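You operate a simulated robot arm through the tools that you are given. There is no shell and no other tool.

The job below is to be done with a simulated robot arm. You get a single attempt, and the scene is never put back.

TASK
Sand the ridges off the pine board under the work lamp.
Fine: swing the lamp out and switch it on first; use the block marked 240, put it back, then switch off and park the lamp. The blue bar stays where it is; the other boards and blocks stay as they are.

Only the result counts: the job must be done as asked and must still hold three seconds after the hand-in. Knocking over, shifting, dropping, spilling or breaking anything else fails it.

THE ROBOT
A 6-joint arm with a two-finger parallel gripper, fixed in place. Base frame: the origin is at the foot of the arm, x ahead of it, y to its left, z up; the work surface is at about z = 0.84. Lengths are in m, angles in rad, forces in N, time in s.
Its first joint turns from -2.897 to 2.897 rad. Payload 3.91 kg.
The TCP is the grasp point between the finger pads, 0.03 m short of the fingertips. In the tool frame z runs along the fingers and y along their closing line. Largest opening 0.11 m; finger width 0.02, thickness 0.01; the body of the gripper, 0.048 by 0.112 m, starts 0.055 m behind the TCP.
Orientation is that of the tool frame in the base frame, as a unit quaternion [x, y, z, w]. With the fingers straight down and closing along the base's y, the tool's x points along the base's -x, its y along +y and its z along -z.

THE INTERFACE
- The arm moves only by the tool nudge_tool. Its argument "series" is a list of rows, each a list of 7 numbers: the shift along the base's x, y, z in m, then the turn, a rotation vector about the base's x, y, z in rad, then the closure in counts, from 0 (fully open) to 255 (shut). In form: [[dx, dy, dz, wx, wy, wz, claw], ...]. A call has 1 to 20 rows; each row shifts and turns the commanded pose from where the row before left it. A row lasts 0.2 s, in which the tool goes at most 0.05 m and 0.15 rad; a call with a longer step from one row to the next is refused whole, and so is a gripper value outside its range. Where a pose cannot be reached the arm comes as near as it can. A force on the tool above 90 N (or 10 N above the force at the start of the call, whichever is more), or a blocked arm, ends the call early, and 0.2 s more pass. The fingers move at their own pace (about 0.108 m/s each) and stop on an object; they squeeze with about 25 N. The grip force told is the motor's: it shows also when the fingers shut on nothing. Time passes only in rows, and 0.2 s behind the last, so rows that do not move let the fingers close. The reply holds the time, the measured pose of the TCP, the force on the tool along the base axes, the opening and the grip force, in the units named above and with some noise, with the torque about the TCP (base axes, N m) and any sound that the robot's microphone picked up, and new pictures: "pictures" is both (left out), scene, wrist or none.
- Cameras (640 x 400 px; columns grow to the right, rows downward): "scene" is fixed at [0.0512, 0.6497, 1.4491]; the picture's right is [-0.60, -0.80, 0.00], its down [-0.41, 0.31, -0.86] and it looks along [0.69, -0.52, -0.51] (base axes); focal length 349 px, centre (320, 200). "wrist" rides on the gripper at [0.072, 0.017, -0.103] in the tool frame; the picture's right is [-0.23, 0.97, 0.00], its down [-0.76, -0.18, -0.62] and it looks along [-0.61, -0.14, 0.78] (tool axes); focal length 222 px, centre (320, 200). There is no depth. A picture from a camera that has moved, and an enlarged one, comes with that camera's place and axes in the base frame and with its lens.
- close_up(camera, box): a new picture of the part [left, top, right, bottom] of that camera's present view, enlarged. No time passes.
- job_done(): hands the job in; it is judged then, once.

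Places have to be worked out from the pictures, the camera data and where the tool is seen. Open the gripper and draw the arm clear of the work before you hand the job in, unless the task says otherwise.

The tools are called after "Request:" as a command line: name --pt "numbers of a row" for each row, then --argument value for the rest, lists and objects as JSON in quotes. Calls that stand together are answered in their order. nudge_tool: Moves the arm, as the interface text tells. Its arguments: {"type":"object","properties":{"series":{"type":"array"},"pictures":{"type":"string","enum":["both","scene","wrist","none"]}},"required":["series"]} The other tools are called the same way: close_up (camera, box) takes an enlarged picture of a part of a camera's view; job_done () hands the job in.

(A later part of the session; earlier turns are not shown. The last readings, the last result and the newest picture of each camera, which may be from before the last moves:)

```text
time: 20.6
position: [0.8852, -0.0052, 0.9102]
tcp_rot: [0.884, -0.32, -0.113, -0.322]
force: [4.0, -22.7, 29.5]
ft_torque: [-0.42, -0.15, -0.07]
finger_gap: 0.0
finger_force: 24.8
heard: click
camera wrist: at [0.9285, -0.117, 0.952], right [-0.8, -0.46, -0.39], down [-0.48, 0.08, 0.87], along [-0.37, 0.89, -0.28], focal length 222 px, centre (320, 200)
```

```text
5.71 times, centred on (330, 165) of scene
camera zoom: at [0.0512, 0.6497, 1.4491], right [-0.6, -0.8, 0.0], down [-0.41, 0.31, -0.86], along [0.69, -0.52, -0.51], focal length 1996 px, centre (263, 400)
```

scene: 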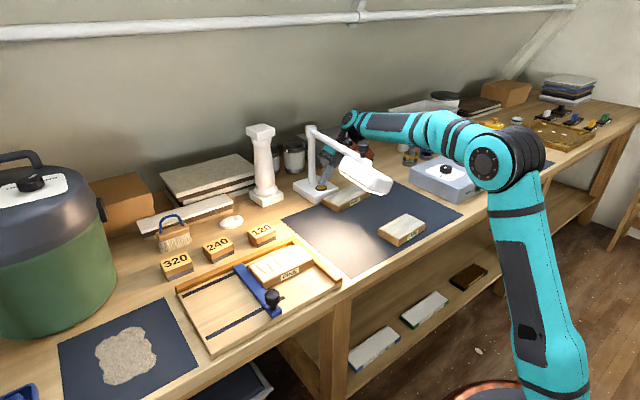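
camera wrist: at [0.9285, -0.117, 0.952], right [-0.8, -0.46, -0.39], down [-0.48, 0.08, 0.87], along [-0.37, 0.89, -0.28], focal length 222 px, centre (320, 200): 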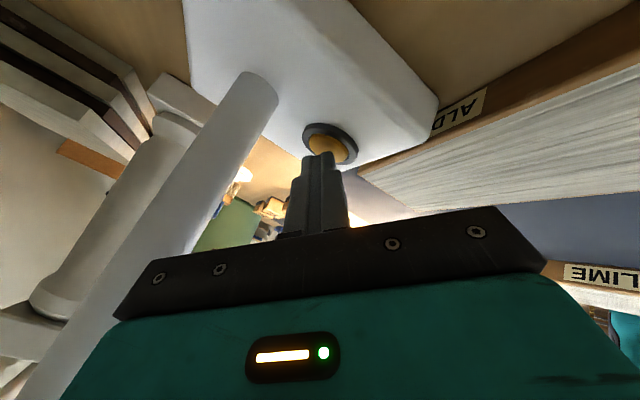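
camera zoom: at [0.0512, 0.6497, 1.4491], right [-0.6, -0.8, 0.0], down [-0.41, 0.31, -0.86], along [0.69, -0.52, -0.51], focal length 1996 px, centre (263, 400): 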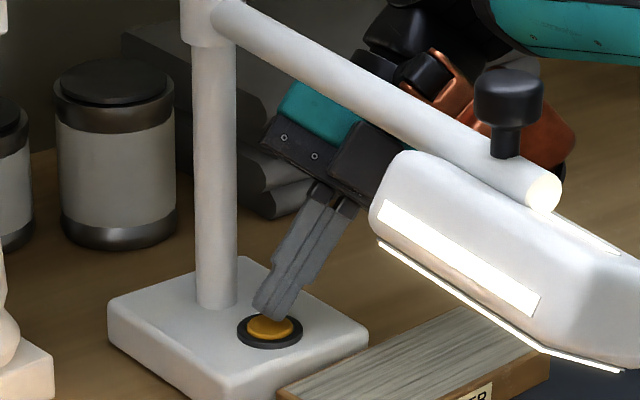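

Click heard and the lamp is lit, with light falling across the jig. I retreat along the reverse path and confirm it stays on and nothing moved.

Request:
nudge_tool --pt "0 -0.0115 0.0105 0 0 0 255" --pt "0 -0.0115 0.0105 0 0 0 255" --pt "-0.0038 -0.0248 0.0197 0 0 0 255" --pt "-0.0038 -0.0248 0.0197 0 0 0 255" --pt "-0.0038 -0.0248 0.0197 0 0 0 255" --pt "-0.0038 -0.0248 0.0197 0 0 0 255" --pt "-0.02 0 0.02 -0.14 0 0 255" --pt "-0.02 0 0.02 -0.14 0 0 255" --pictures "both"

Request:
close_up --camera "scene" --box '[230, 180, 360, 290]'

Request:
close_up --camera "scene" --box '[280, 110, 440, 210]'

```text
time: 22.4
position: [0.8307, -0.1274, 1.046]
tcp_rot: [0.92, -0.334, -0.068, -0.195]
force: [0.4, -0.4, -0.9]
ft_torque: [0.03, 0.03, 0.0]
finger_gap: 0.0
finger_force: 24.8
camera wrist: at [0.8744, -0.2231, 1.1175], right [-0.8, -0.55, -0.25], down [-0.47, 0.32, 0.82], along [-0.37, 0.77, -0.52], focal length 222 px, centre (320, 200)
```

scene: 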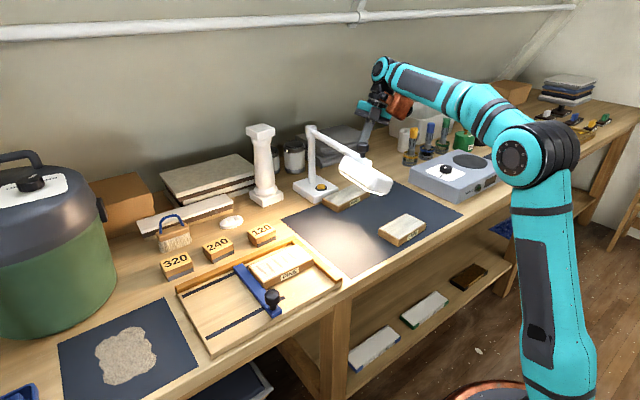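
wrist: 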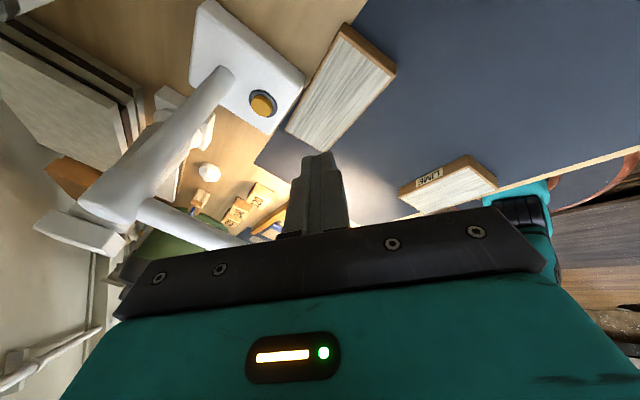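

```text
3.64 times, centred on (295, 235) of scene
camera zoom: at [0.0512, 0.6497, 1.4491], right [-0.6, -0.8, 0.0], down [-0.41, 0.31, -0.86], along [0.69, -0.52, -0.51], focal length 1270 px, centre (411, 73)
```

zoom: 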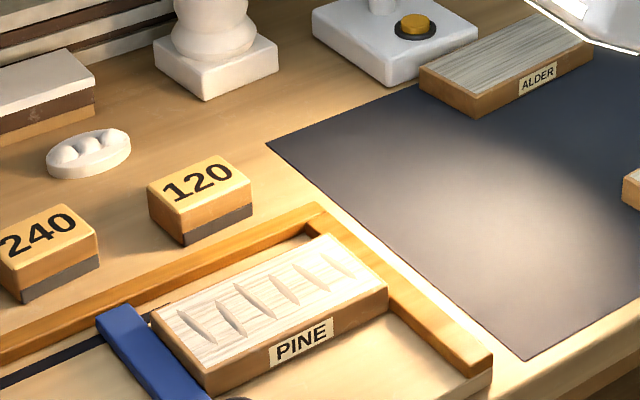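

```text
4.00 times, centred on (360, 160) of scene
camera zoom: at [0.0512, 0.6497, 1.4491], right [-0.6, -0.8, 0.0], down [-0.41, 0.31, -0.86], along [0.69, -0.52, -0.51], focal length 1397 px, centre (160, 360)
```

zoom: 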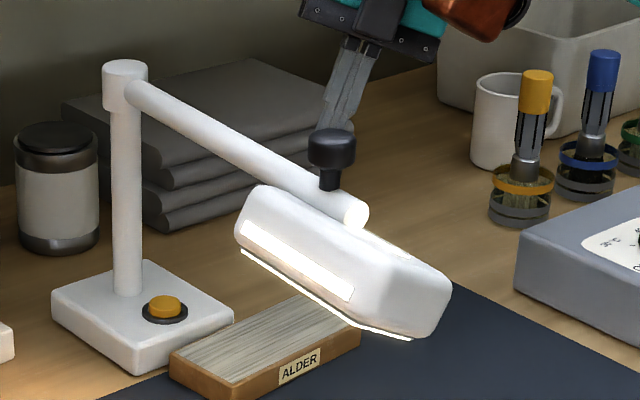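

The raking light now reveals six cross ridges on the pine board. I zoom in on them to map where they lie.

Request:
close_up --camera "scene" --box '[240, 240, 320, 295]'

Request:
close_up --camera "scene" --box '[150, 220, 250, 285]'

```text
7.27 times, centred on (280, 268) of scene
camera zoom: at [0.0512, 0.6497, 1.4491], right [-0.6, -0.8, 0.0], down [-0.41, 0.31, -0.86], along [0.69, -0.52, -0.51], focal length 2541 px, centre (611, -291)
```

zoom: 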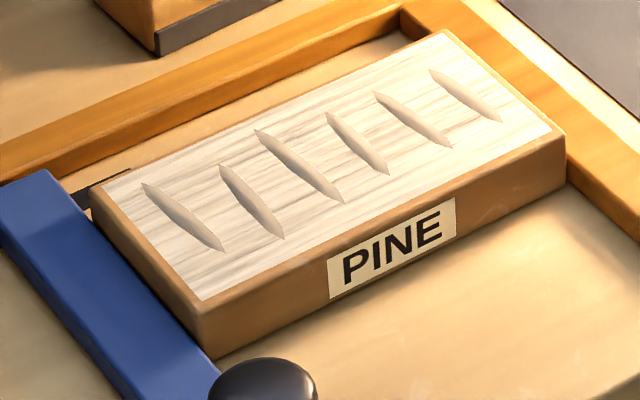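

```text
6.15 times, centred on (200, 252) of scene
camera zoom: at [0.0512, 0.6497, 1.4491], right [-0.6, -0.8, 0.0], down [-0.41, 0.31, -0.86], along [0.69, -0.52, -0.51], focal length 2150 px, centre (1058, -123)
```

zoom: 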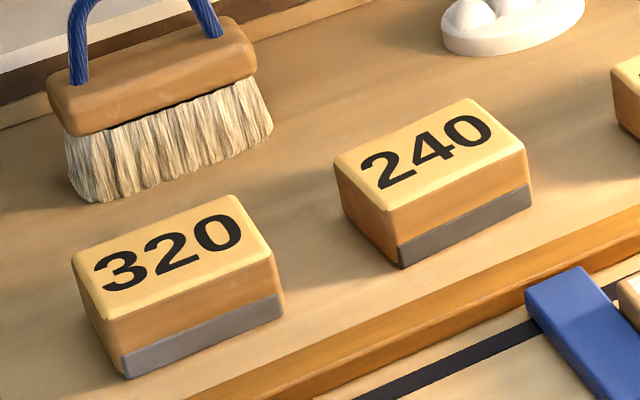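

The ridges span x≈0.618–0.668, y≈0.265–0.380 on the board top. I now take off the lean, rise, and unwind the yaw to match block 240 (≈ +8.5°) before crossing over the lamp.

Request:
nudge_tool --pt "-0.02 0 0.035 -0.14 0 0 150" --pt "-0.02 0 0.035 -0.14 0 0 150" --pt "-0.02 0 0.035 -0.14 0 0 150" --pt "-0.01 0 0.015 0 0 -0.1434 90" --pt "-0.01 0 0.015 0 0 -0.1434 90" --pt "0 0 0 0 0 -0.1434 90" --pt "0 0 0 0 0 -0.1434 90" --pt "0 0 0 0 0 -0.1434 90" --pt "0 0 0 0 0 -0.1434 90" --pt "0 0 0 0 0 -0.1434 90" --pt "0 0 0 0 0 -0.1434 90" --pt "0 0 0 0 0 -0.1434 90" --pt "0 0 0 0 0 -0.1434 90" --pt "0 0 0 0 0 -0.1434 90" --pt "0 0 0 0 0 -0.1434 90" --pt "0 0 0 0 0 -0.1434 90" --pt "0 0 0 0 0 -0.1434 90" --pt "0 0 0 0 0 -0.1434 90" --pt "0 0 0 0 0 -0.1434 90" --pictures "both"

```text
time: 26.4
position: [0.7499, -0.1252, 1.1828]
tcp_rot: [-0.075, 0.997, -0.001, -0.002]
force: [0.9, 1.3, -0.6]
ft_torque: [0.0, -0.01, -0.01]
finger_gap: 0.0711
finger_force: 0.1
camera wrist: at [0.6762, -0.1197, 1.2865], right [0.08, 1.0, 0.0], down [0.78, -0.06, 0.62], along [0.62, -0.05, -0.79], focal length 222 px, centre (320, 200)
```

scene: 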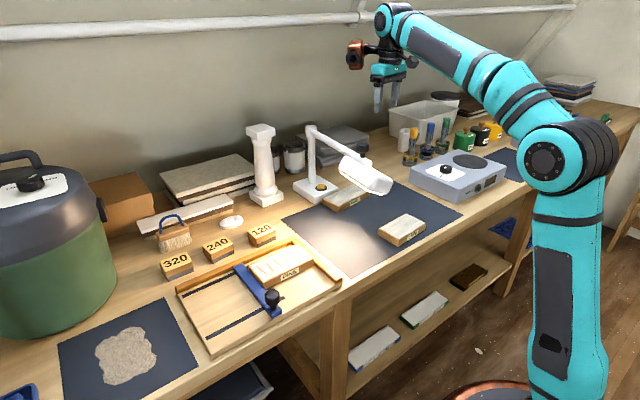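
wrist: 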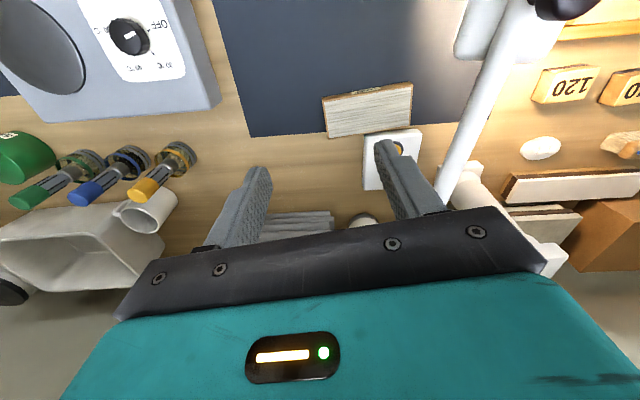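

Yaw is unwound and the lamp is still lit and in place. I cross over the lamp (fingertips at z≈1.15, knob top 1.10) to a viewing spot behind block 240.

Request:
nudge_tool --pt "0 0.0475 0 0 0 0 70" --pt "0 0.0475 0 0 0 0 70" --pt "0 0.0475 0 0 0 0 70" --pt "0 0.0475 0 0 0 0 70" --pt "0 0.0475 0 0 0 0 70" --pt "0 0.0475 0 0 0 0 70" --pt "0 0.0475 0 0 0 0 70" --pt "-0.01 0.0475 0 0 0 0 70" --pt "-0.01 0.0475 0 0 0 0 70" --pt "0 0.0475 -0.01 0 0 0 70" --pt "0.01 0.0475 -0.01 0 0 0 70" --pt "0.01 0.005 -0.04 0 0 0 70" --pt "0.01 0 -0.04 0 0 0 70" --pictures "both"

Request:
close_up --camera "wrist" --box '[200, 60, 440, 210]'

```text
time: 29.2
position: [0.761, 0.402, 1.0816]
tcp_rot: [-0.076, 0.997, 0.0, -0.003]
force: [0.4, -1.5, 0.6]
ft_torque: [-0.01, -0.02, 0.02]
finger_gap: 0.08
finger_force: 0.1
camera wrist: at [0.6859, 0.4077, 1.1863], right [0.08, 1.0, 0.0], down [0.78, -0.06, 0.62], along [0.62, -0.05, -0.78], focal length 222 px, centre (320, 200)
```

scene: 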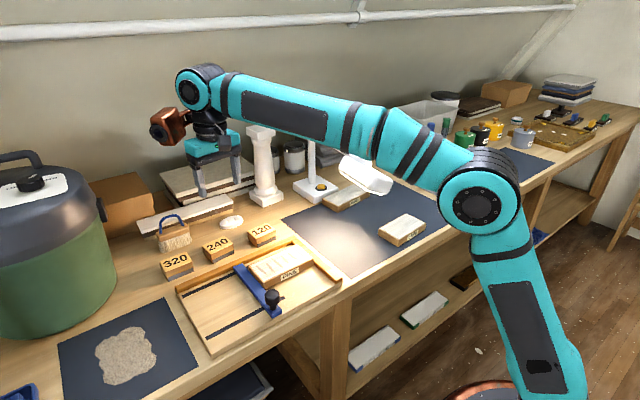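
wrist: 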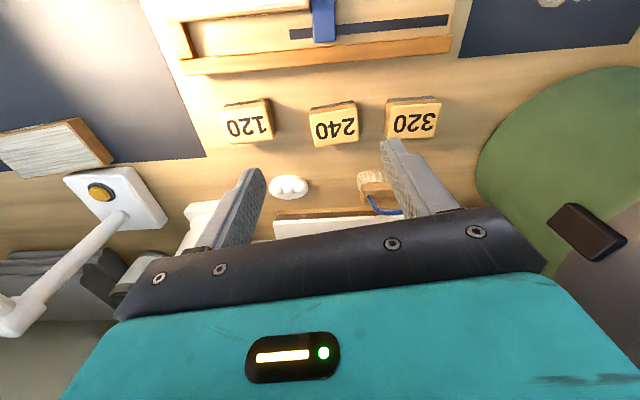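

```text
2.67 times, centred on (320, 135) of wrist
camera zoom: at [0.6859, 0.4077, 1.1863], right [0.08, 1.0, 0.0], down [0.78, -0.06, 0.62], along [0.62, -0.05, -0.78], focal length 592 px, centre (320, 373)
```

zoom: 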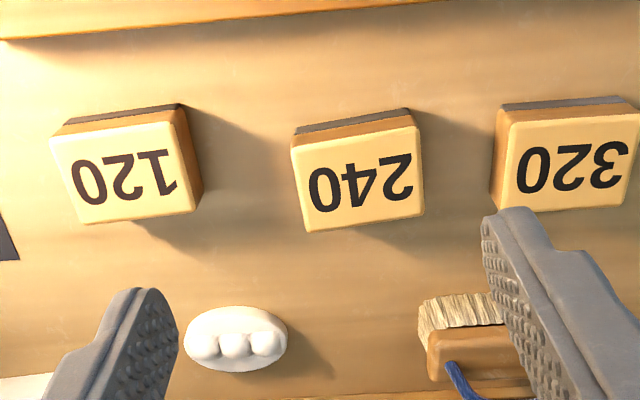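

Block 240's top centre comes out at (0.809, 0.419) from both cameras, yaw about 6°, height ≈27 mm. I move straight above it with the gap at 80 mm (fingers along its long axis, between its neighbours).

Request:
nudge_tool --pt "0.012 0.0043 -0.033 0 0 -0.047 70" --pt "0.012 0.0043 -0.033 0 0 0 70" --pt "0.012 0.0043 -0.033 0 0 0 70" --pt "0.012 0.0043 -0.033 0 0 0 70" --pictures "both"

Request:
close_up --camera "wrist" --box '[180, 60, 460, 235]'

Request:
close_up --camera "scene" --box '[150, 180, 278, 280]'

```text
time: 30.2
position: [0.8104, 0.4185, 0.9489]
tcp_rot: [-0.053, 0.999, -0.002, -0.003]
force: [-1.0, -0.7, 1.4]
ft_torque: [0.02, -0.05, -0.04]
finger_gap: 0.0798
finger_force: 0.0
camera wrist: at [0.735, 0.4282, 1.0537], right [0.12, 0.99, 0.0], down [0.78, -0.1, 0.62], along [0.61, -0.08, -0.78], focal length 222 px, centre (320, 200)
```

scene: 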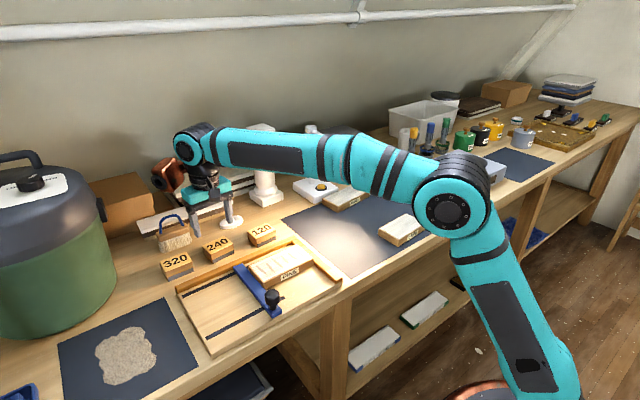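
wrist: 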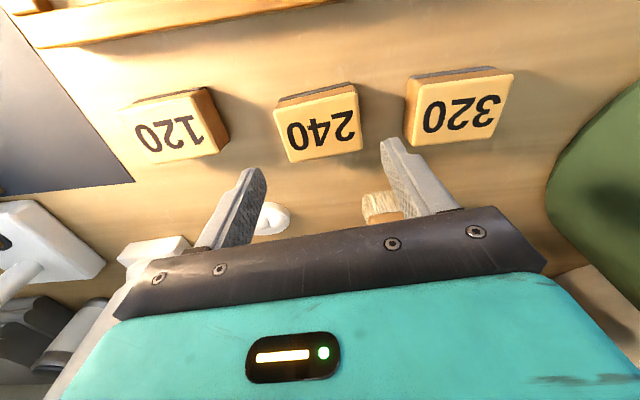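

```text
2.29 times, centred on (320, 148) of wrist
camera zoom: at [0.735, 0.4282, 1.0537], right [0.12, 0.99, 0.0], down [0.78, -0.1, 0.62], along [0.61, -0.08, -0.78], focal length 508 px, centre (320, 320)
```

zoom: 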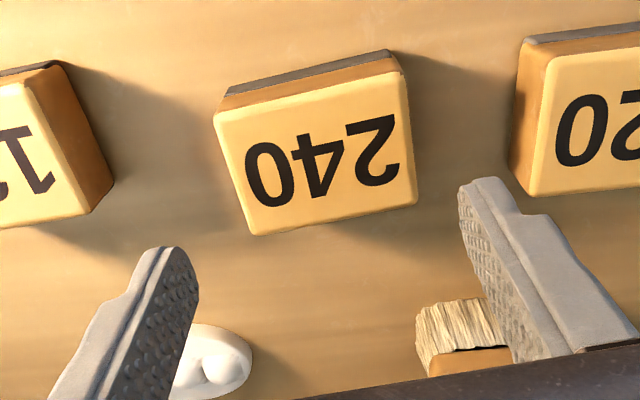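

```text
4.00 times, centred on (214, 230) of scene
camera zoom: at [0.0512, 0.6497, 1.4491], right [-0.6, -0.8, 0.0], down [-0.41, 0.31, -0.86], along [0.69, -0.52, -0.51], focal length 1397 px, centre (744, 80)
```

zoom: 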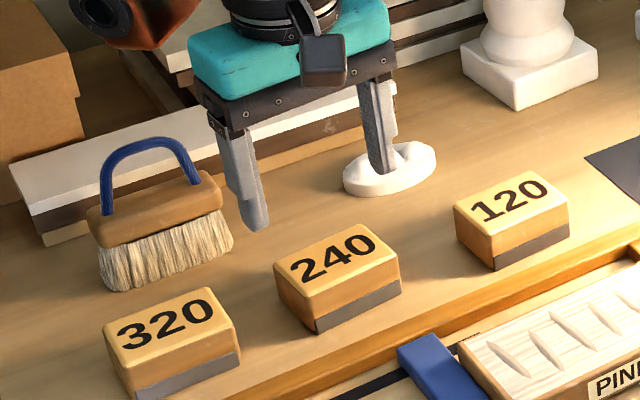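

Fingers line up with the block's long axis with ≥2 cm to both neighbours. I descend to fingertip height ≈1.2 cm above the bench and then close.

Request:
nudge_tool --pt "-0.002 0.001 -0.03 0 0 0 70" --pt "0 0 -0.025 0 0 0 70" --pt "0 0 -0.012 0 0 0 70" --pictures "both"

Request:
close_up --camera "scene" --box '[170, 215, 266, 275]'

```text
time: 31.0
position: [0.8063, 0.4194, 0.882]
tcp_rot: [-0.052, 0.999, -0.001, -0.002]
force: [-0.5, 0.0, 0.3]
ft_torque: [-0.02, -0.02, 0.0]
finger_gap: 0.0799
finger_force: 0.1
camera wrist: at [0.7328, 0.4291, 0.9868], right [0.12, 0.99, 0.0], down [0.78, -0.1, 0.62], along [0.61, -0.08, -0.79], focal length 222 px, centre (320, 200)
```

scene: 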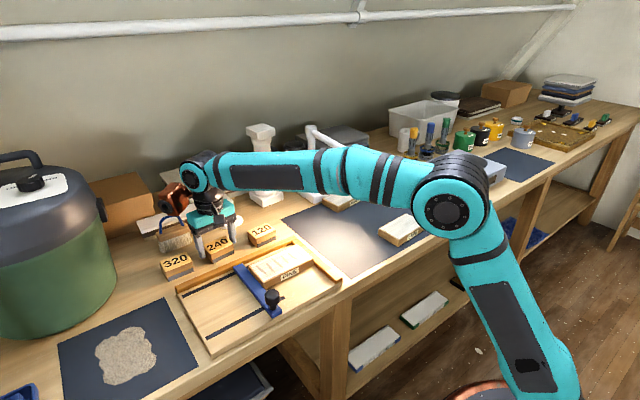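
wrist: 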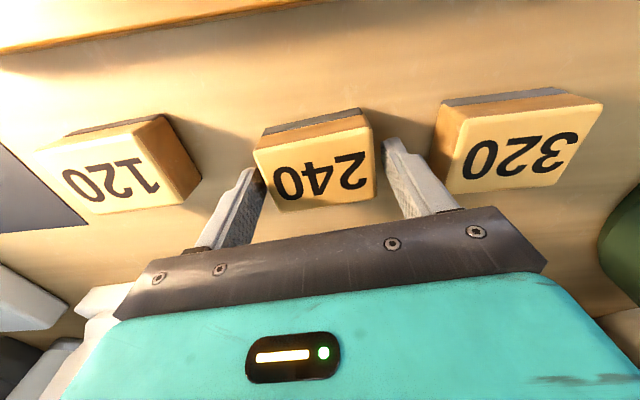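

```text
6.67 times, centred on (218, 245) of scene
camera zoom: at [0.0512, 0.6497, 1.4491], right [-0.6, -0.8, 0.0], down [-0.41, 0.31, -0.86], along [0.69, -0.52, -0.51], focal length 2329 px, centre (1000, -100)
```

zoom: 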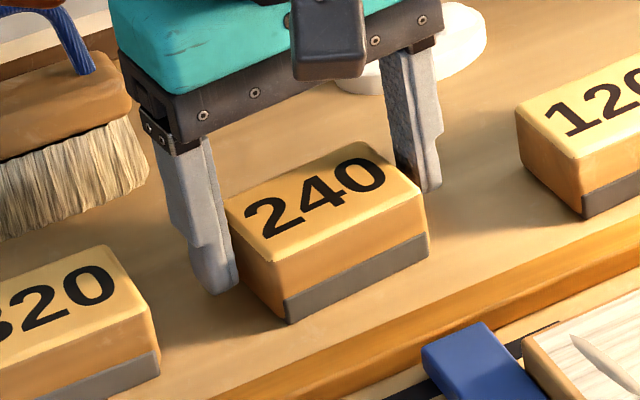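

The fingers sit at the two ends of block 240, clear of its neighbours, and the centre agrees with the TCP to ~1 mm. I close the gripper.

Request:
nudge_tool --pt "0.001 0 0 0 0 0 140" --pt "0 0 0 0 0 0 255" --pt "0 0 0 0 0 0 255" --pictures "both"

Request:
close_up --camera "scene" --box '[170, 215, 266, 275]'

```text
time: 31.8
position: [0.8074, 0.4196, 0.8841]
tcp_rot: [-0.053, 0.999, -0.001, -0.002]
force: [0.8, -0.2, -0.1]
ft_torque: [0.02, 0.0, -0.01]
finger_gap: 0.0674
finger_force: 25.0
camera wrist: at [0.7336, 0.4291, 0.9871], right [0.12, 0.99, 0.0], down [0.78, -0.1, 0.62], along [0.61, -0.08, -0.79], focal length 222 px, centre (320, 200)
```

scene: 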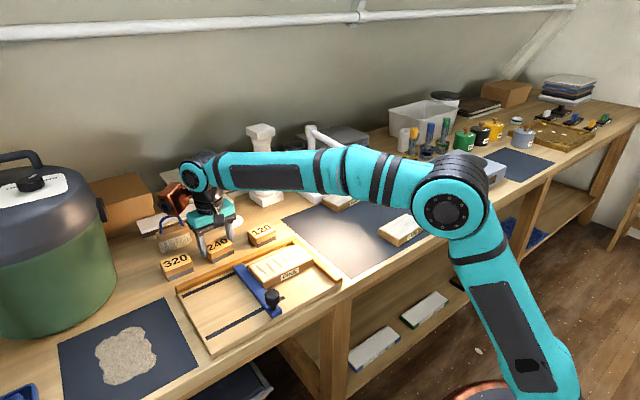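
wrist: 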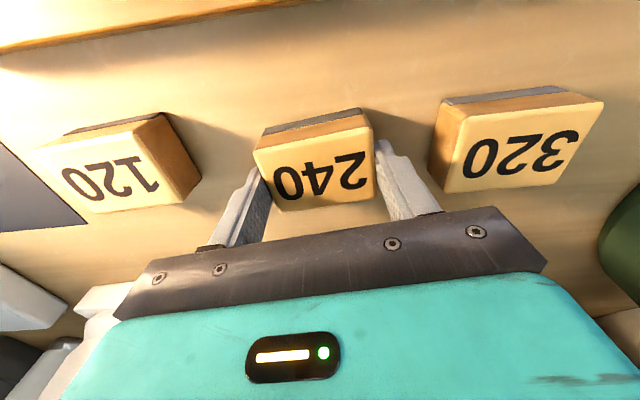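

```text
6.67 times, centred on (218, 245) of scene
camera zoom: at [0.0512, 0.6497, 1.4491], right [-0.6, -0.8, 0.0], down [-0.41, 0.31, -0.86], along [0.69, -0.52, -0.51], focal length 2329 px, centre (1000, -100)
```

zoom: 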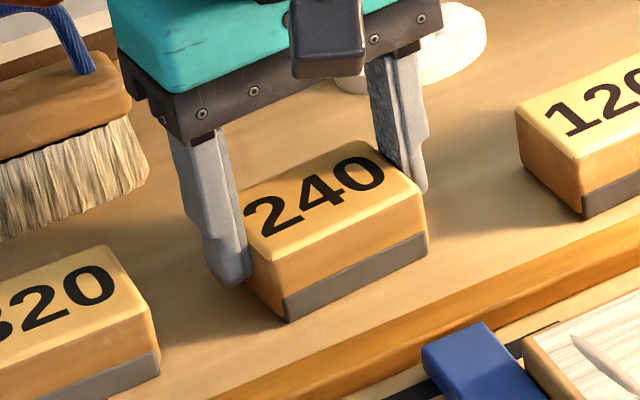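

Block gripped (gap 67 mm, 25 N). I lift it 8 cm and check it hangs level.

Request:
nudge_tool --pt "0 0 0.01 0 0 0 255" --pt "0 0 0.03 0 0 0 255" --pt "0 0 0.04 0 0 0 255" --pictures "both"

Request:
close_up --camera "scene" --box '[150, 180, 278, 280]'

```text
time: 32.6
position: [0.8074, 0.4206, 0.9624]
tcp_rot: [-0.052, 0.999, -0.001, -0.004]
force: [0.4, 0.1, -0.1]
ft_torque: [-0.01, -0.02, 0.01]
finger_gap: 0.0671
finger_force: 25.4
camera wrist: at [0.7345, 0.4302, 1.0674], right [0.12, 0.99, 0.0], down [0.78, -0.1, 0.62], along [0.61, -0.08, -0.79], focal length 222 px, centre (320, 200)
```

scene: 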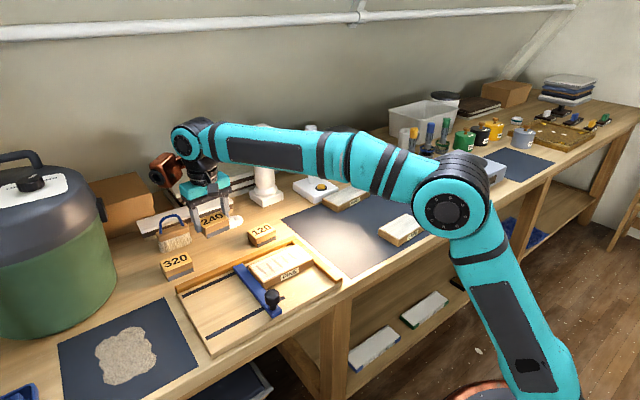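
wrist: 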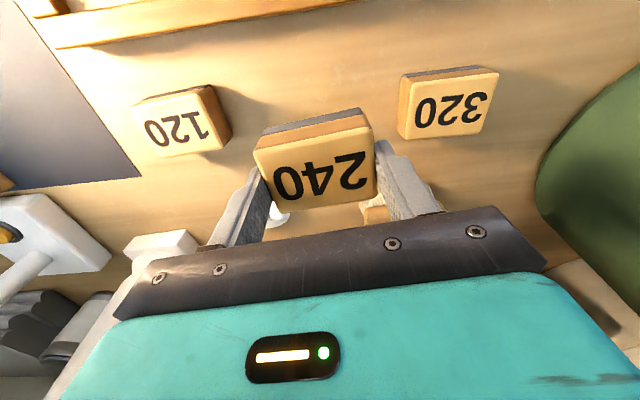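

```text
4.00 times, centred on (214, 230) of scene
camera zoom: at [0.0512, 0.6497, 1.4491], right [-0.6, -0.8, 0.0], down [-0.41, 0.31, -0.86], along [0.69, -0.52, -0.51], focal length 1397 px, centre (744, 80)
```

zoom: 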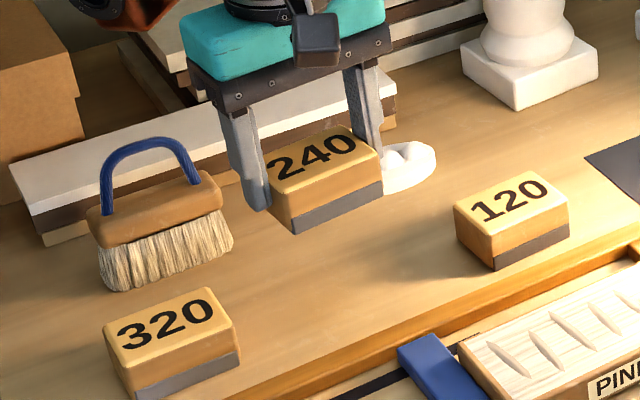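

Block 240 hangs level, its grit face 42 mm below the TCP. I carry it over the pine board and square it to the board.

Request:
nudge_tool --pt "-0.0338 -0.0188 0 0 0 -0.021 255" --pt "-0.0338 -0.0188 0 0 0 -0.021 255" --pt "-0.0338 -0.0188 0 0 0 -0.021 255" --pt "-0.0338 -0.0188 0 0 0 -0.021 255" --pt "-0.0338 -0.0188 0 0 0 -0.021 255" --pictures "both"

Request:
close_up --camera "scene" --box '[220, 190, 348, 290]'

Request:
close_up --camera "wrist" --box '[160, 0, 480, 200]'

```text
time: 33.8
position: [0.6378, 0.3253, 0.9643]
tcp_rot: [0.0, 1.0, 0.0, -0.004]
force: [0.3, 0.2, -1.4]
ft_torque: [-0.04, 0.02, 0.0]
finger_gap: 0.067
finger_force: 25.1
camera wrist: at [0.5659, 0.3431, 1.0676], right [0.23, 0.97, 0.0], down [0.77, -0.18, 0.62], along [0.6, -0.14, -0.79], focal length 222 px, centre (320, 200)
```

scene: 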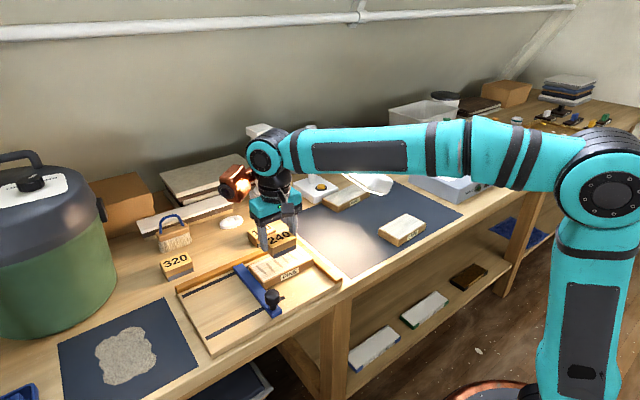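
wrist: 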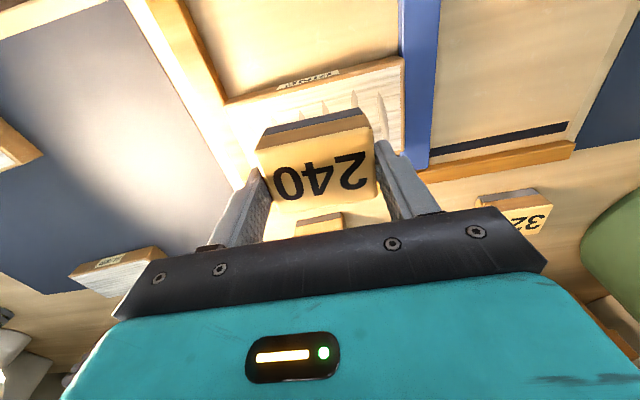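

```text
4.00 times, centred on (284, 240) of scene
camera zoom: at [0.0512, 0.6497, 1.4491], right [-0.6, -0.8, 0.0], down [-0.41, 0.31, -0.86], along [0.69, -0.52, -0.51], focal length 1397 px, centre (464, 40)
```

zoom: 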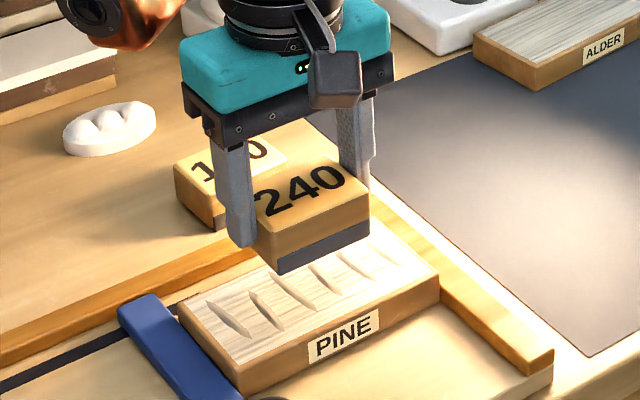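

```text
2.00 times, centred on (320, 100) of wrist
camera zoom: at [0.5659, 0.3431, 1.0676], right [0.23, 0.97, 0.0], down [0.77, -0.18, 0.62], along [0.6, -0.14, -0.79], focal length 444 px, centre (320, 400)
```

zoom: 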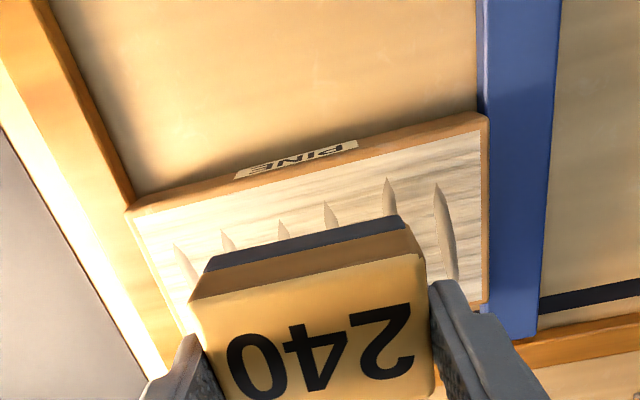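

Board top spans x 0.600–0.675, y 0.254–0.398 with ridges x≈0.618–0.665, y≈0.265–0.384. I lower the block toward the surface at the middle and feel for contact.

Request:
nudge_tool --pt "-0.007 0 -0.02 0 0 0 255" --pt "0 0 -0.018 0 0 0 255" --pt "0 0 -0.003 0 0 0 255" --pictures "none"

```text
time: 34.6
position: [0.632, 0.3261, 0.9228]
tcp_rot: [0.0, 1.0, -0.001, -0.003]
force: [0.5, -0.1, 2.9]
ft_torque: [0.02, 0.01, -0.05]
finger_gap: 0.0673
finger_force: 25.0
```

A light 3 N reading suggests first contact with the ridge crests at TCP z≈0.922. I lower by another millimetre or so.

Request:
nudge_tool --pt "0 0 -0.001 0 0 0 255" --pt "0 0 0 0 0 0 255" --pictures "none"

```text
time: 35.2
position: [0.6313, 0.3253, 0.9223]
tcp_rot: [0.0, 1.0, 0.001, -0.001]
force: [0.9, -1.4, 18.2]
ft_torque: [-0.02, 0.03, -0.02]
finger_gap: 0.0673
finger_force: 25.0
```

Contact is firm at 18 N. I do gentle strokes along the grain in the first lane (x≈0.631) between y≈0.285 and 0.361.

Request:
nudge_tool --pt "0 0.0175 0 0 0 0 255" --pt "0 0.0175 0 0 0 0 255" --pt "0 -0.019 0 0 0 0 255" --pt "0 -0.019 0 0 0 0 255" --pt "0 -0.019 0 0 0 0 255" --pt "0 -0.019 0 0 0 0 255" --pt "0 0.019 0 0 0 0 255" --pt "0 0.019 0 0 0 0 255" --pictures "both"

Request:
close_up --camera "scene" --box '[220, 190, 348, 290]'

```text
time: 37.0
position: [0.6313, 0.3229, 0.9209]
tcp_rot: [0.0, 1.0, 0.0, -0.003]
force: [0.3, -6.4, 15.0]
ft_torque: [-0.26, -0.1, -0.03]
finger_gap: 0.0672
finger_force: 24.7
camera wrist: at [0.5588, 0.3402, 1.0254], right [0.23, 0.97, 0.0], down [0.77, -0.18, 0.62], along [0.6, -0.14, -0.79], focal length 222 px, centre (320, 200)
```

scene: 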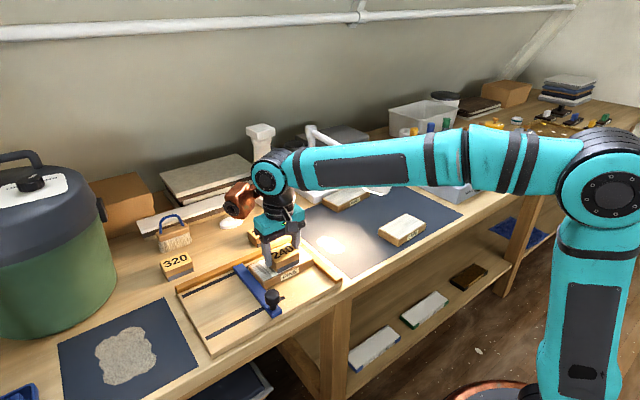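
wrist: 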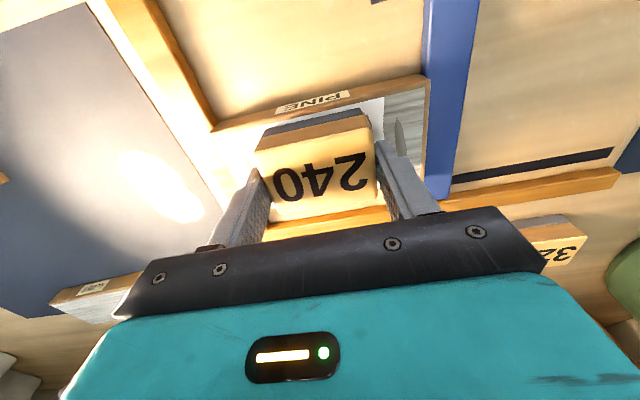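

```text
4.00 times, centred on (284, 240) of scene
camera zoom: at [0.0512, 0.6497, 1.4491], right [-0.6, -0.8, 0.0], down [-0.41, 0.31, -0.86], along [0.69, -0.52, -0.51], focal length 1397 px, centre (464, 40)
```

zoom: 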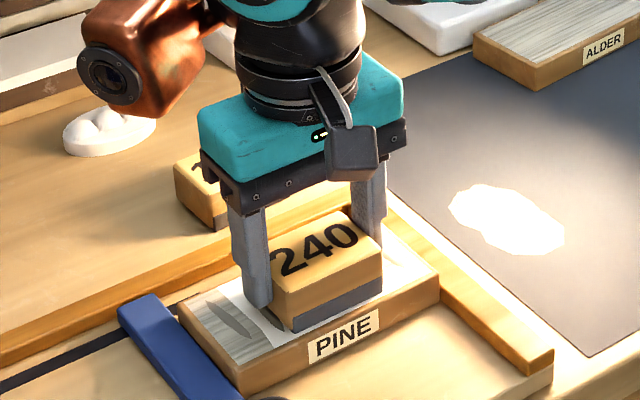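

Sanding works: the surface is smoothed where the block passed, with the ridges toward the blue bar still remaining. There's a new bright patch on the mat; I look closer at it before continuing.

Request:
close_up --camera "scene" --box '[300, 180, 380, 250]'

Request:
close_up --camera "wrist" --box '[60, 100, 260, 300]'

```text
5.71 times, centred on (340, 215) of scene
camera zoom: at [0.0512, 0.6497, 1.4491], right [-0.6, -0.8, 0.0], down [-0.41, 0.31, -0.86], along [0.69, -0.52, -0.51], focal length 1996 px, centre (206, 114)
```

zoom: 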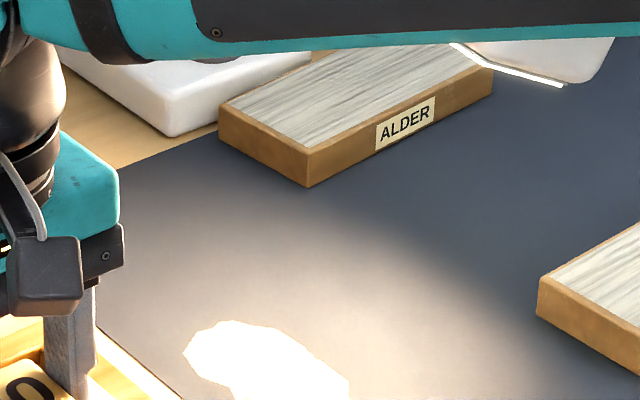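

```text
2.00 times, centred on (160, 200) of wrist
camera zoom: at [0.5588, 0.3402, 1.0254], right [0.23, 0.97, 0.0], down [0.77, -0.18, 0.62], along [0.6, -0.14, -0.79], focal length 444 px, centre (640, 200)
```

zoom: 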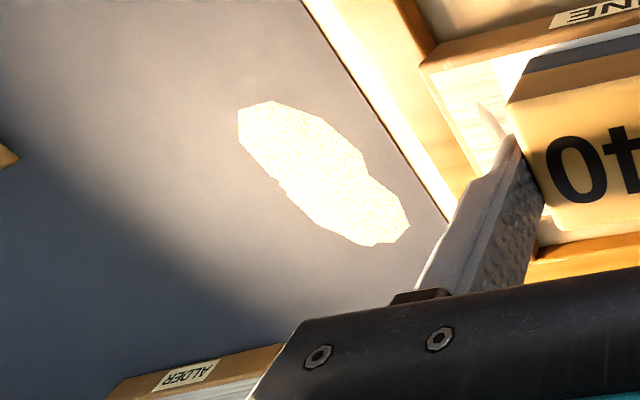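

That bright patch is sanding dust that has landed on the mat, not an object. I continue with longer strokes so the end ridges (y≈0.265 and 0.38) are covered too.

Request:
nudge_tool --pt "0 0.0185 0 0 0 0 255" --pt "0 0.0185 0 0 0 0 255" --pt "0 0.0185 0 0 0 0 255" --pt "0 -0.0206 0 0 0 0 255" --pt "0 -0.0206 0 0 0 0 255" --pt "0 -0.0206 0 0 0 0 255" --pt "0 -0.0206 0 0 0 0 255" --pt "0 -0.0206 0 0 0 0 255" --pt "0 0.017 0 0 0 0 255" --pt "0 0.017 0 0 0 0 255" --pt "0 0.017 0 0 0 0 255" --pictures "both"

Request:
close_up --camera "scene" --box '[220, 210, 332, 290]'

Request:
close_up --camera "wrist" --box '[200, 60, 460, 220]'

```text
time: 39.4
position: [0.6315, 0.3262, 0.9205]
tcp_rot: [-0.001, 1.0, -0.002, -0.004]
force: [0.3, -1.9, 7.8]
ft_torque: [-0.09, 0.03, 0.02]
finger_gap: 0.0671
finger_force: 25.2
camera wrist: at [0.5597, 0.3441, 1.0253], right [0.23, 0.97, 0.0], down [0.76, -0.18, 0.62], along [0.6, -0.14, -0.79], focal length 222 px, centre (320, 200)
```

scene: 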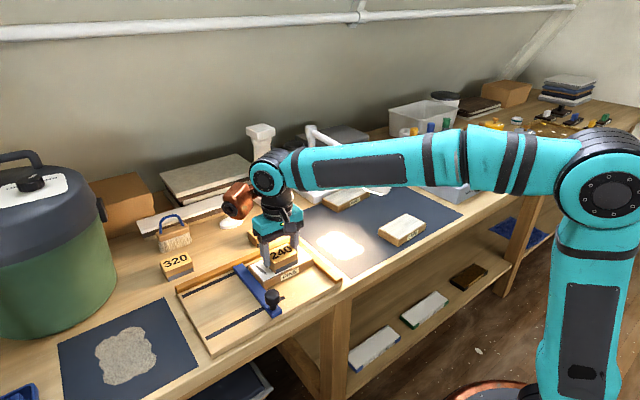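
wrist: 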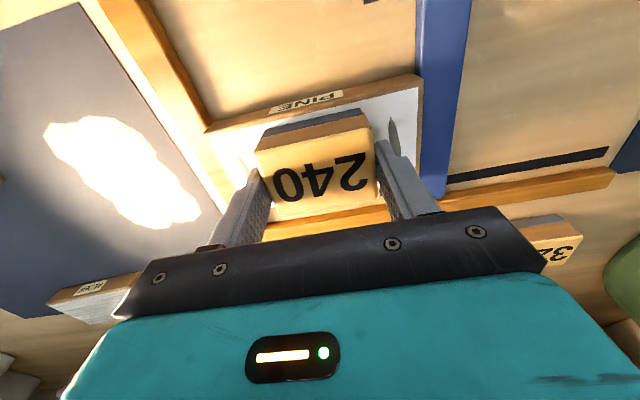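

```text
5.00 times, centred on (276, 250) of scene
camera zoom: at [0.0512, 0.6497, 1.4491], right [-0.6, -0.8, 0.0], down [-0.41, 0.31, -0.86], along [0.69, -0.52, -0.51], focal length 1747 px, centre (540, -50)
```

zoom: 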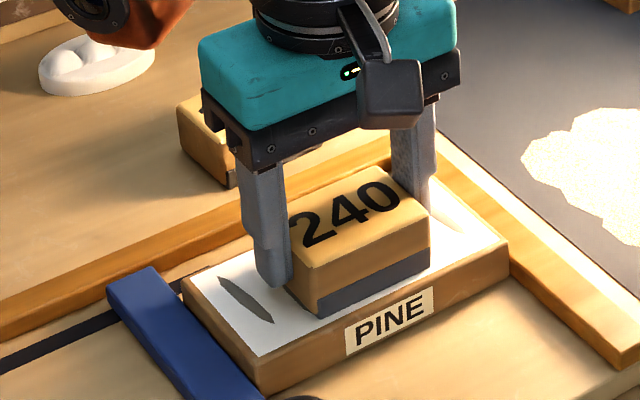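

```text
2.46 times, centred on (330, 140) of wrist
camera zoom: at [0.5597, 0.3441, 1.0253], right [0.23, 0.97, 0.0], down [0.76, -0.18, 0.62], along [0.6, -0.14, -0.79], focal length 547 px, centre (295, 348)
```

zoom: 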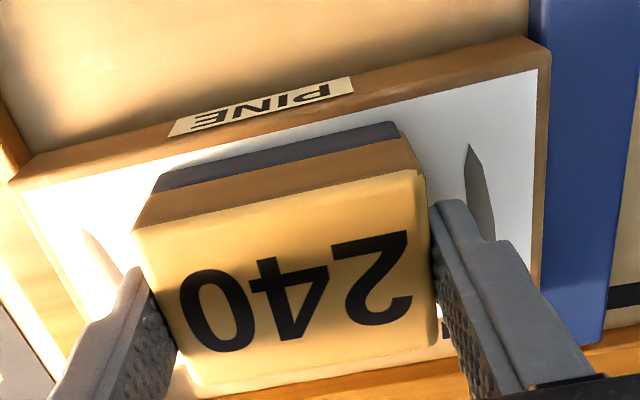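

Only the first (bar-side) and last (fence-side) ridges remain; force has dropped to 8 N. I press half a millimetre more and work back and forth over the bar-side ridge.

Request:
nudge_tool --pt "0 0.019 -0.0005 0 0 0 255" --pt "0 0.019 0 0 0 0 255" --pt "0 0.019 0 0 0 0 255" --pt "0 -0.02 0 0 0 0 255" --pt "0 -0.02 0 0 0 0 255" --pt "0 0.02 0 0 0 0 255" --pt "0 0.02 0 0 0 0 255" --pt "0 -0.02 0 0 0 0 255" --pt "0 -0.02 0 0 0 0 255" --pt "0 -0.02 0 0 0 0 255" --pictures "both"

Request:
close_up --camera "scene" --box '[220, 210, 332, 290]'

Request:
close_up --camera "wrist" --box '[200, 60, 460, 220]'

```text
time: 41.6
position: [0.631, 0.3245, 0.9211]
tcp_rot: [0.0, 1.0, -0.002, -0.003]
force: [-0.1, 4.7, 16.6]
ft_torque: [0.3, 0.03, -0.02]
finger_gap: 0.0671
finger_force: 25.5
camera wrist: at [0.5583, 0.3411, 1.0251], right [0.23, 0.97, 0.0], down [0.76, -0.18, 0.62], along [0.6, -0.14, -0.79], focal length 222 px, centre (320, 200)
```

scene: 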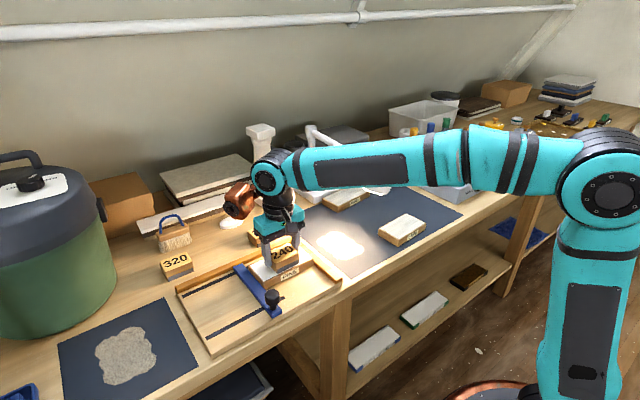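
wrist: 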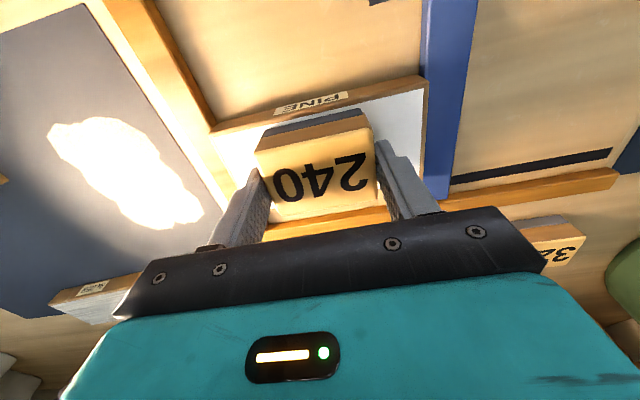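

```text
5.00 times, centred on (276, 250) of scene
camera zoom: at [0.0512, 0.6497, 1.4491], right [-0.6, -0.8, 0.0], down [-0.41, 0.31, -0.86], along [0.69, -0.52, -0.51], focal length 1747 px, centre (540, -50)
```

zoom: 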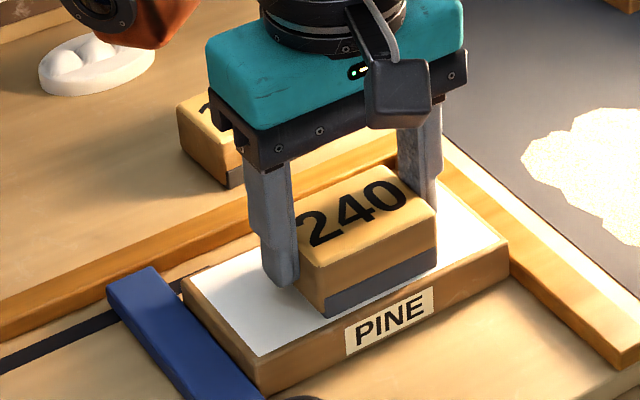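

```text
2.46 times, centred on (330, 140) of wrist
camera zoom: at [0.5583, 0.3411, 1.0251], right [0.23, 0.97, 0.0], down [0.76, -0.18, 0.62], along [0.6, -0.14, -0.79], focal length 547 px, centre (295, 348)
```

zoom: 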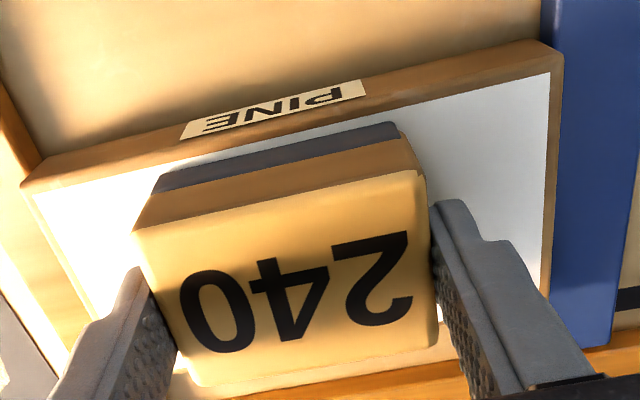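

The bar-side ridge is gone, and the fence-side one no longer shows either. I lift the block to inspect the whole surface.

Request:
nudge_tool --pt "0 0 0.02 0 0 0 255" --pt "0.01 0 0.04 0 0 0 255" --pt "0.045 0 0.02 0 0 0 255" --pt "0.045 0 0 0 0 0 255" --pt "0.03 0.03 0 0 0 0 255" --pictures "both"

Request:
close_up --camera "scene" --box '[230, 230, 326, 295]'

Request:
close_up --camera "wrist" --box '[140, 0, 460, 200]'

```text
time: 42.8
position: [0.7631, 0.3516, 1.0014]
tcp_rot: [0.0, 1.0, 0.0, -0.002]
force: [-0.3, 0.2, 0.6]
ft_torque: [0.04, -0.05, 0.01]
finger_gap: 0.0672
finger_force: 25.0
camera wrist: at [0.6899, 0.3693, 1.1062], right [0.23, 0.97, 0.0], down [0.76, -0.18, 0.62], along [0.6, -0.14, -0.78], focal length 222 px, centre (320, 200)
```

scene: 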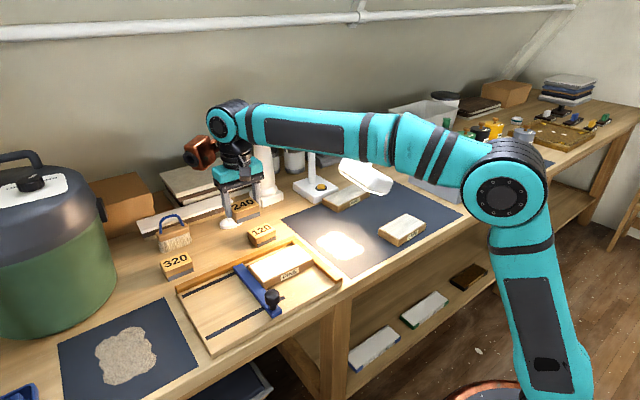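
wrist: 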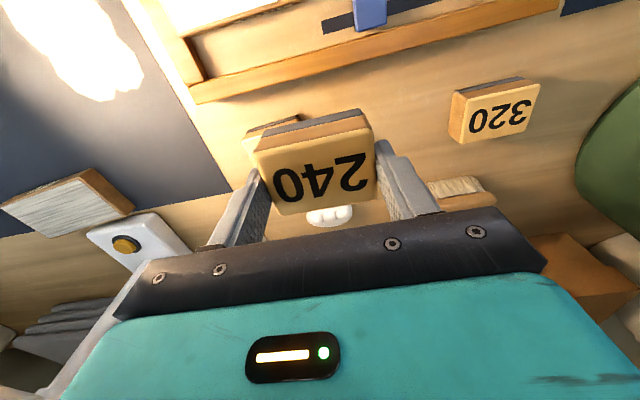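

```text
6.15 times, centred on (278, 262) of scene
camera zoom: at [0.0512, 0.6497, 1.4491], right [-0.6, -0.8, 0.0], down [-0.41, 0.31, -0.86], along [0.69, -0.52, -0.51], focal length 2150 px, centre (578, -185)
```

zoom: 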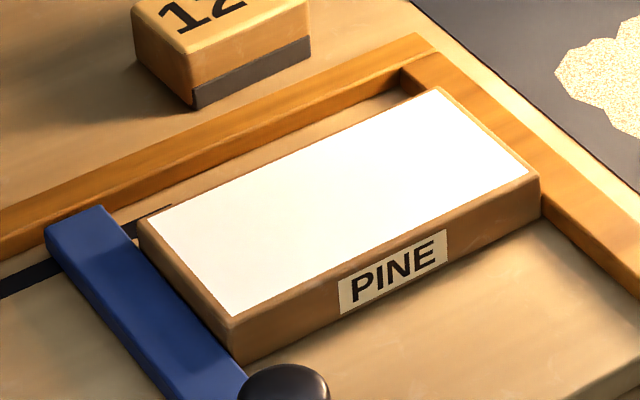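

```text
2.00 times, centred on (300, 100) of wrist
camera zoom: at [0.6899, 0.3693, 1.1062], right [0.23, 0.97, 0.0], down [0.76, -0.18, 0.62], along [0.6, -0.14, -0.78], focal length 444 px, centre (360, 400)
```

zoom: 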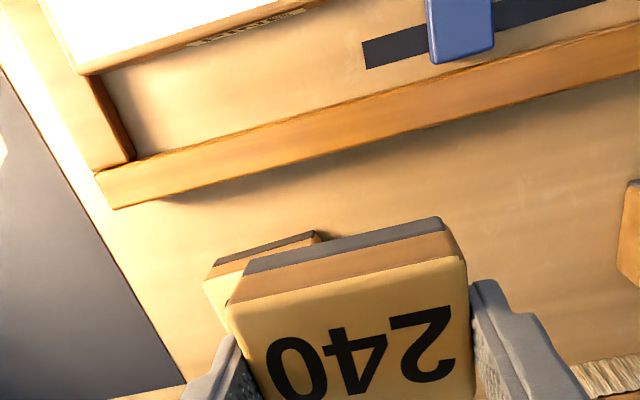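

The surface looks uniformly smooth but is nearly overexposed, and my last strokes didn't pass over the fence-side ridge. I zoom hard on that end to see whether it is really gone.

Request:
close_up --camera "scene" --box '[275, 240, 315, 265]'

Request:
close_up --camera "scene" --box '[245, 255, 285, 282]'

```text
16.00 times, centred on (295, 252) of scene
camera zoom: at [0.0512, 0.6497, 1.4491], right [-0.6, -0.8, 0.0], down [-0.41, 0.31, -0.86], along [0.69, -0.52, -0.51], focal length 5590 px, centre (720, -640)
```

zoom: 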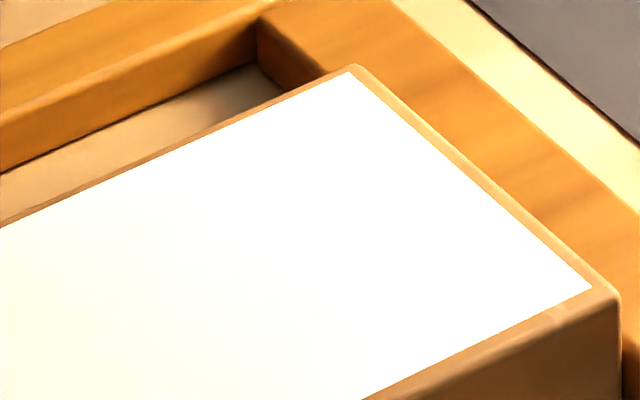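

```text
14.81 times, centred on (265, 268) of scene
camera zoom: at [0.0512, 0.6497, 1.4491], right [-0.6, -0.8, 0.0], down [-0.41, 0.31, -0.86], along [0.69, -0.52, -0.51], focal length 5176 px, centre (1135, -815)
```

zoom: 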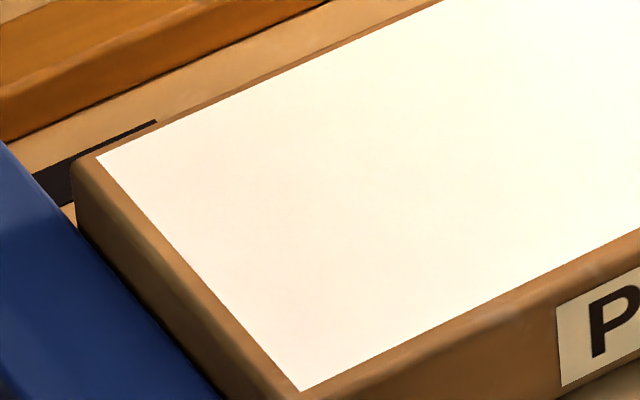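

No ridge is visible anywhere at high zoom. For certainty at the fence side I make one more light pass in a second lane (x≈0.643) along the full length.

Request:
nudge_tool --pt "-0.0393 -0.009 0 0 0 0 255" --pt "-0.0393 -0.009 0 0 0 0 255" --pt "-0.0394 -0.009 -0.01 0 0 0 255" --pt "0 0 -0.035 0 0 0 255" --pt "0 0 -0.031 0 0 0 255" --pt "0 0 -0.0035 0 0 0 255" --pictures "none"

```text
time: 44.2
position: [0.6429, 0.3267, 0.92]
tcp_rot: [0.001, 1.0, -0.001, -0.003]
force: [-0.2, 0.7, -1.1]
ft_torque: [0.04, -0.01, 0.01]
finger_gap: 0.067
finger_force: 25.6
```

No contact now at TCP z=0.920, where earlier the block still rode on ridge material – so the crests are gone. I lower a little to touch the flat surface lightly.

Request:
nudge_tool --pt "0 0 -0.0008 0 0 0 255" --pt "0 0 0 0 0 0 255" --pictures "none"

```text
time: 44.8
position: [0.6422, 0.3265, 0.9207]
tcp_rot: [0.0, 1.0, 0.0, -0.002]
force: [0.3, -0.5, 5.1]
ft_torque: [0.1, -0.02, 0.01]
finger_gap: 0.0672
finger_force: 25.3
```

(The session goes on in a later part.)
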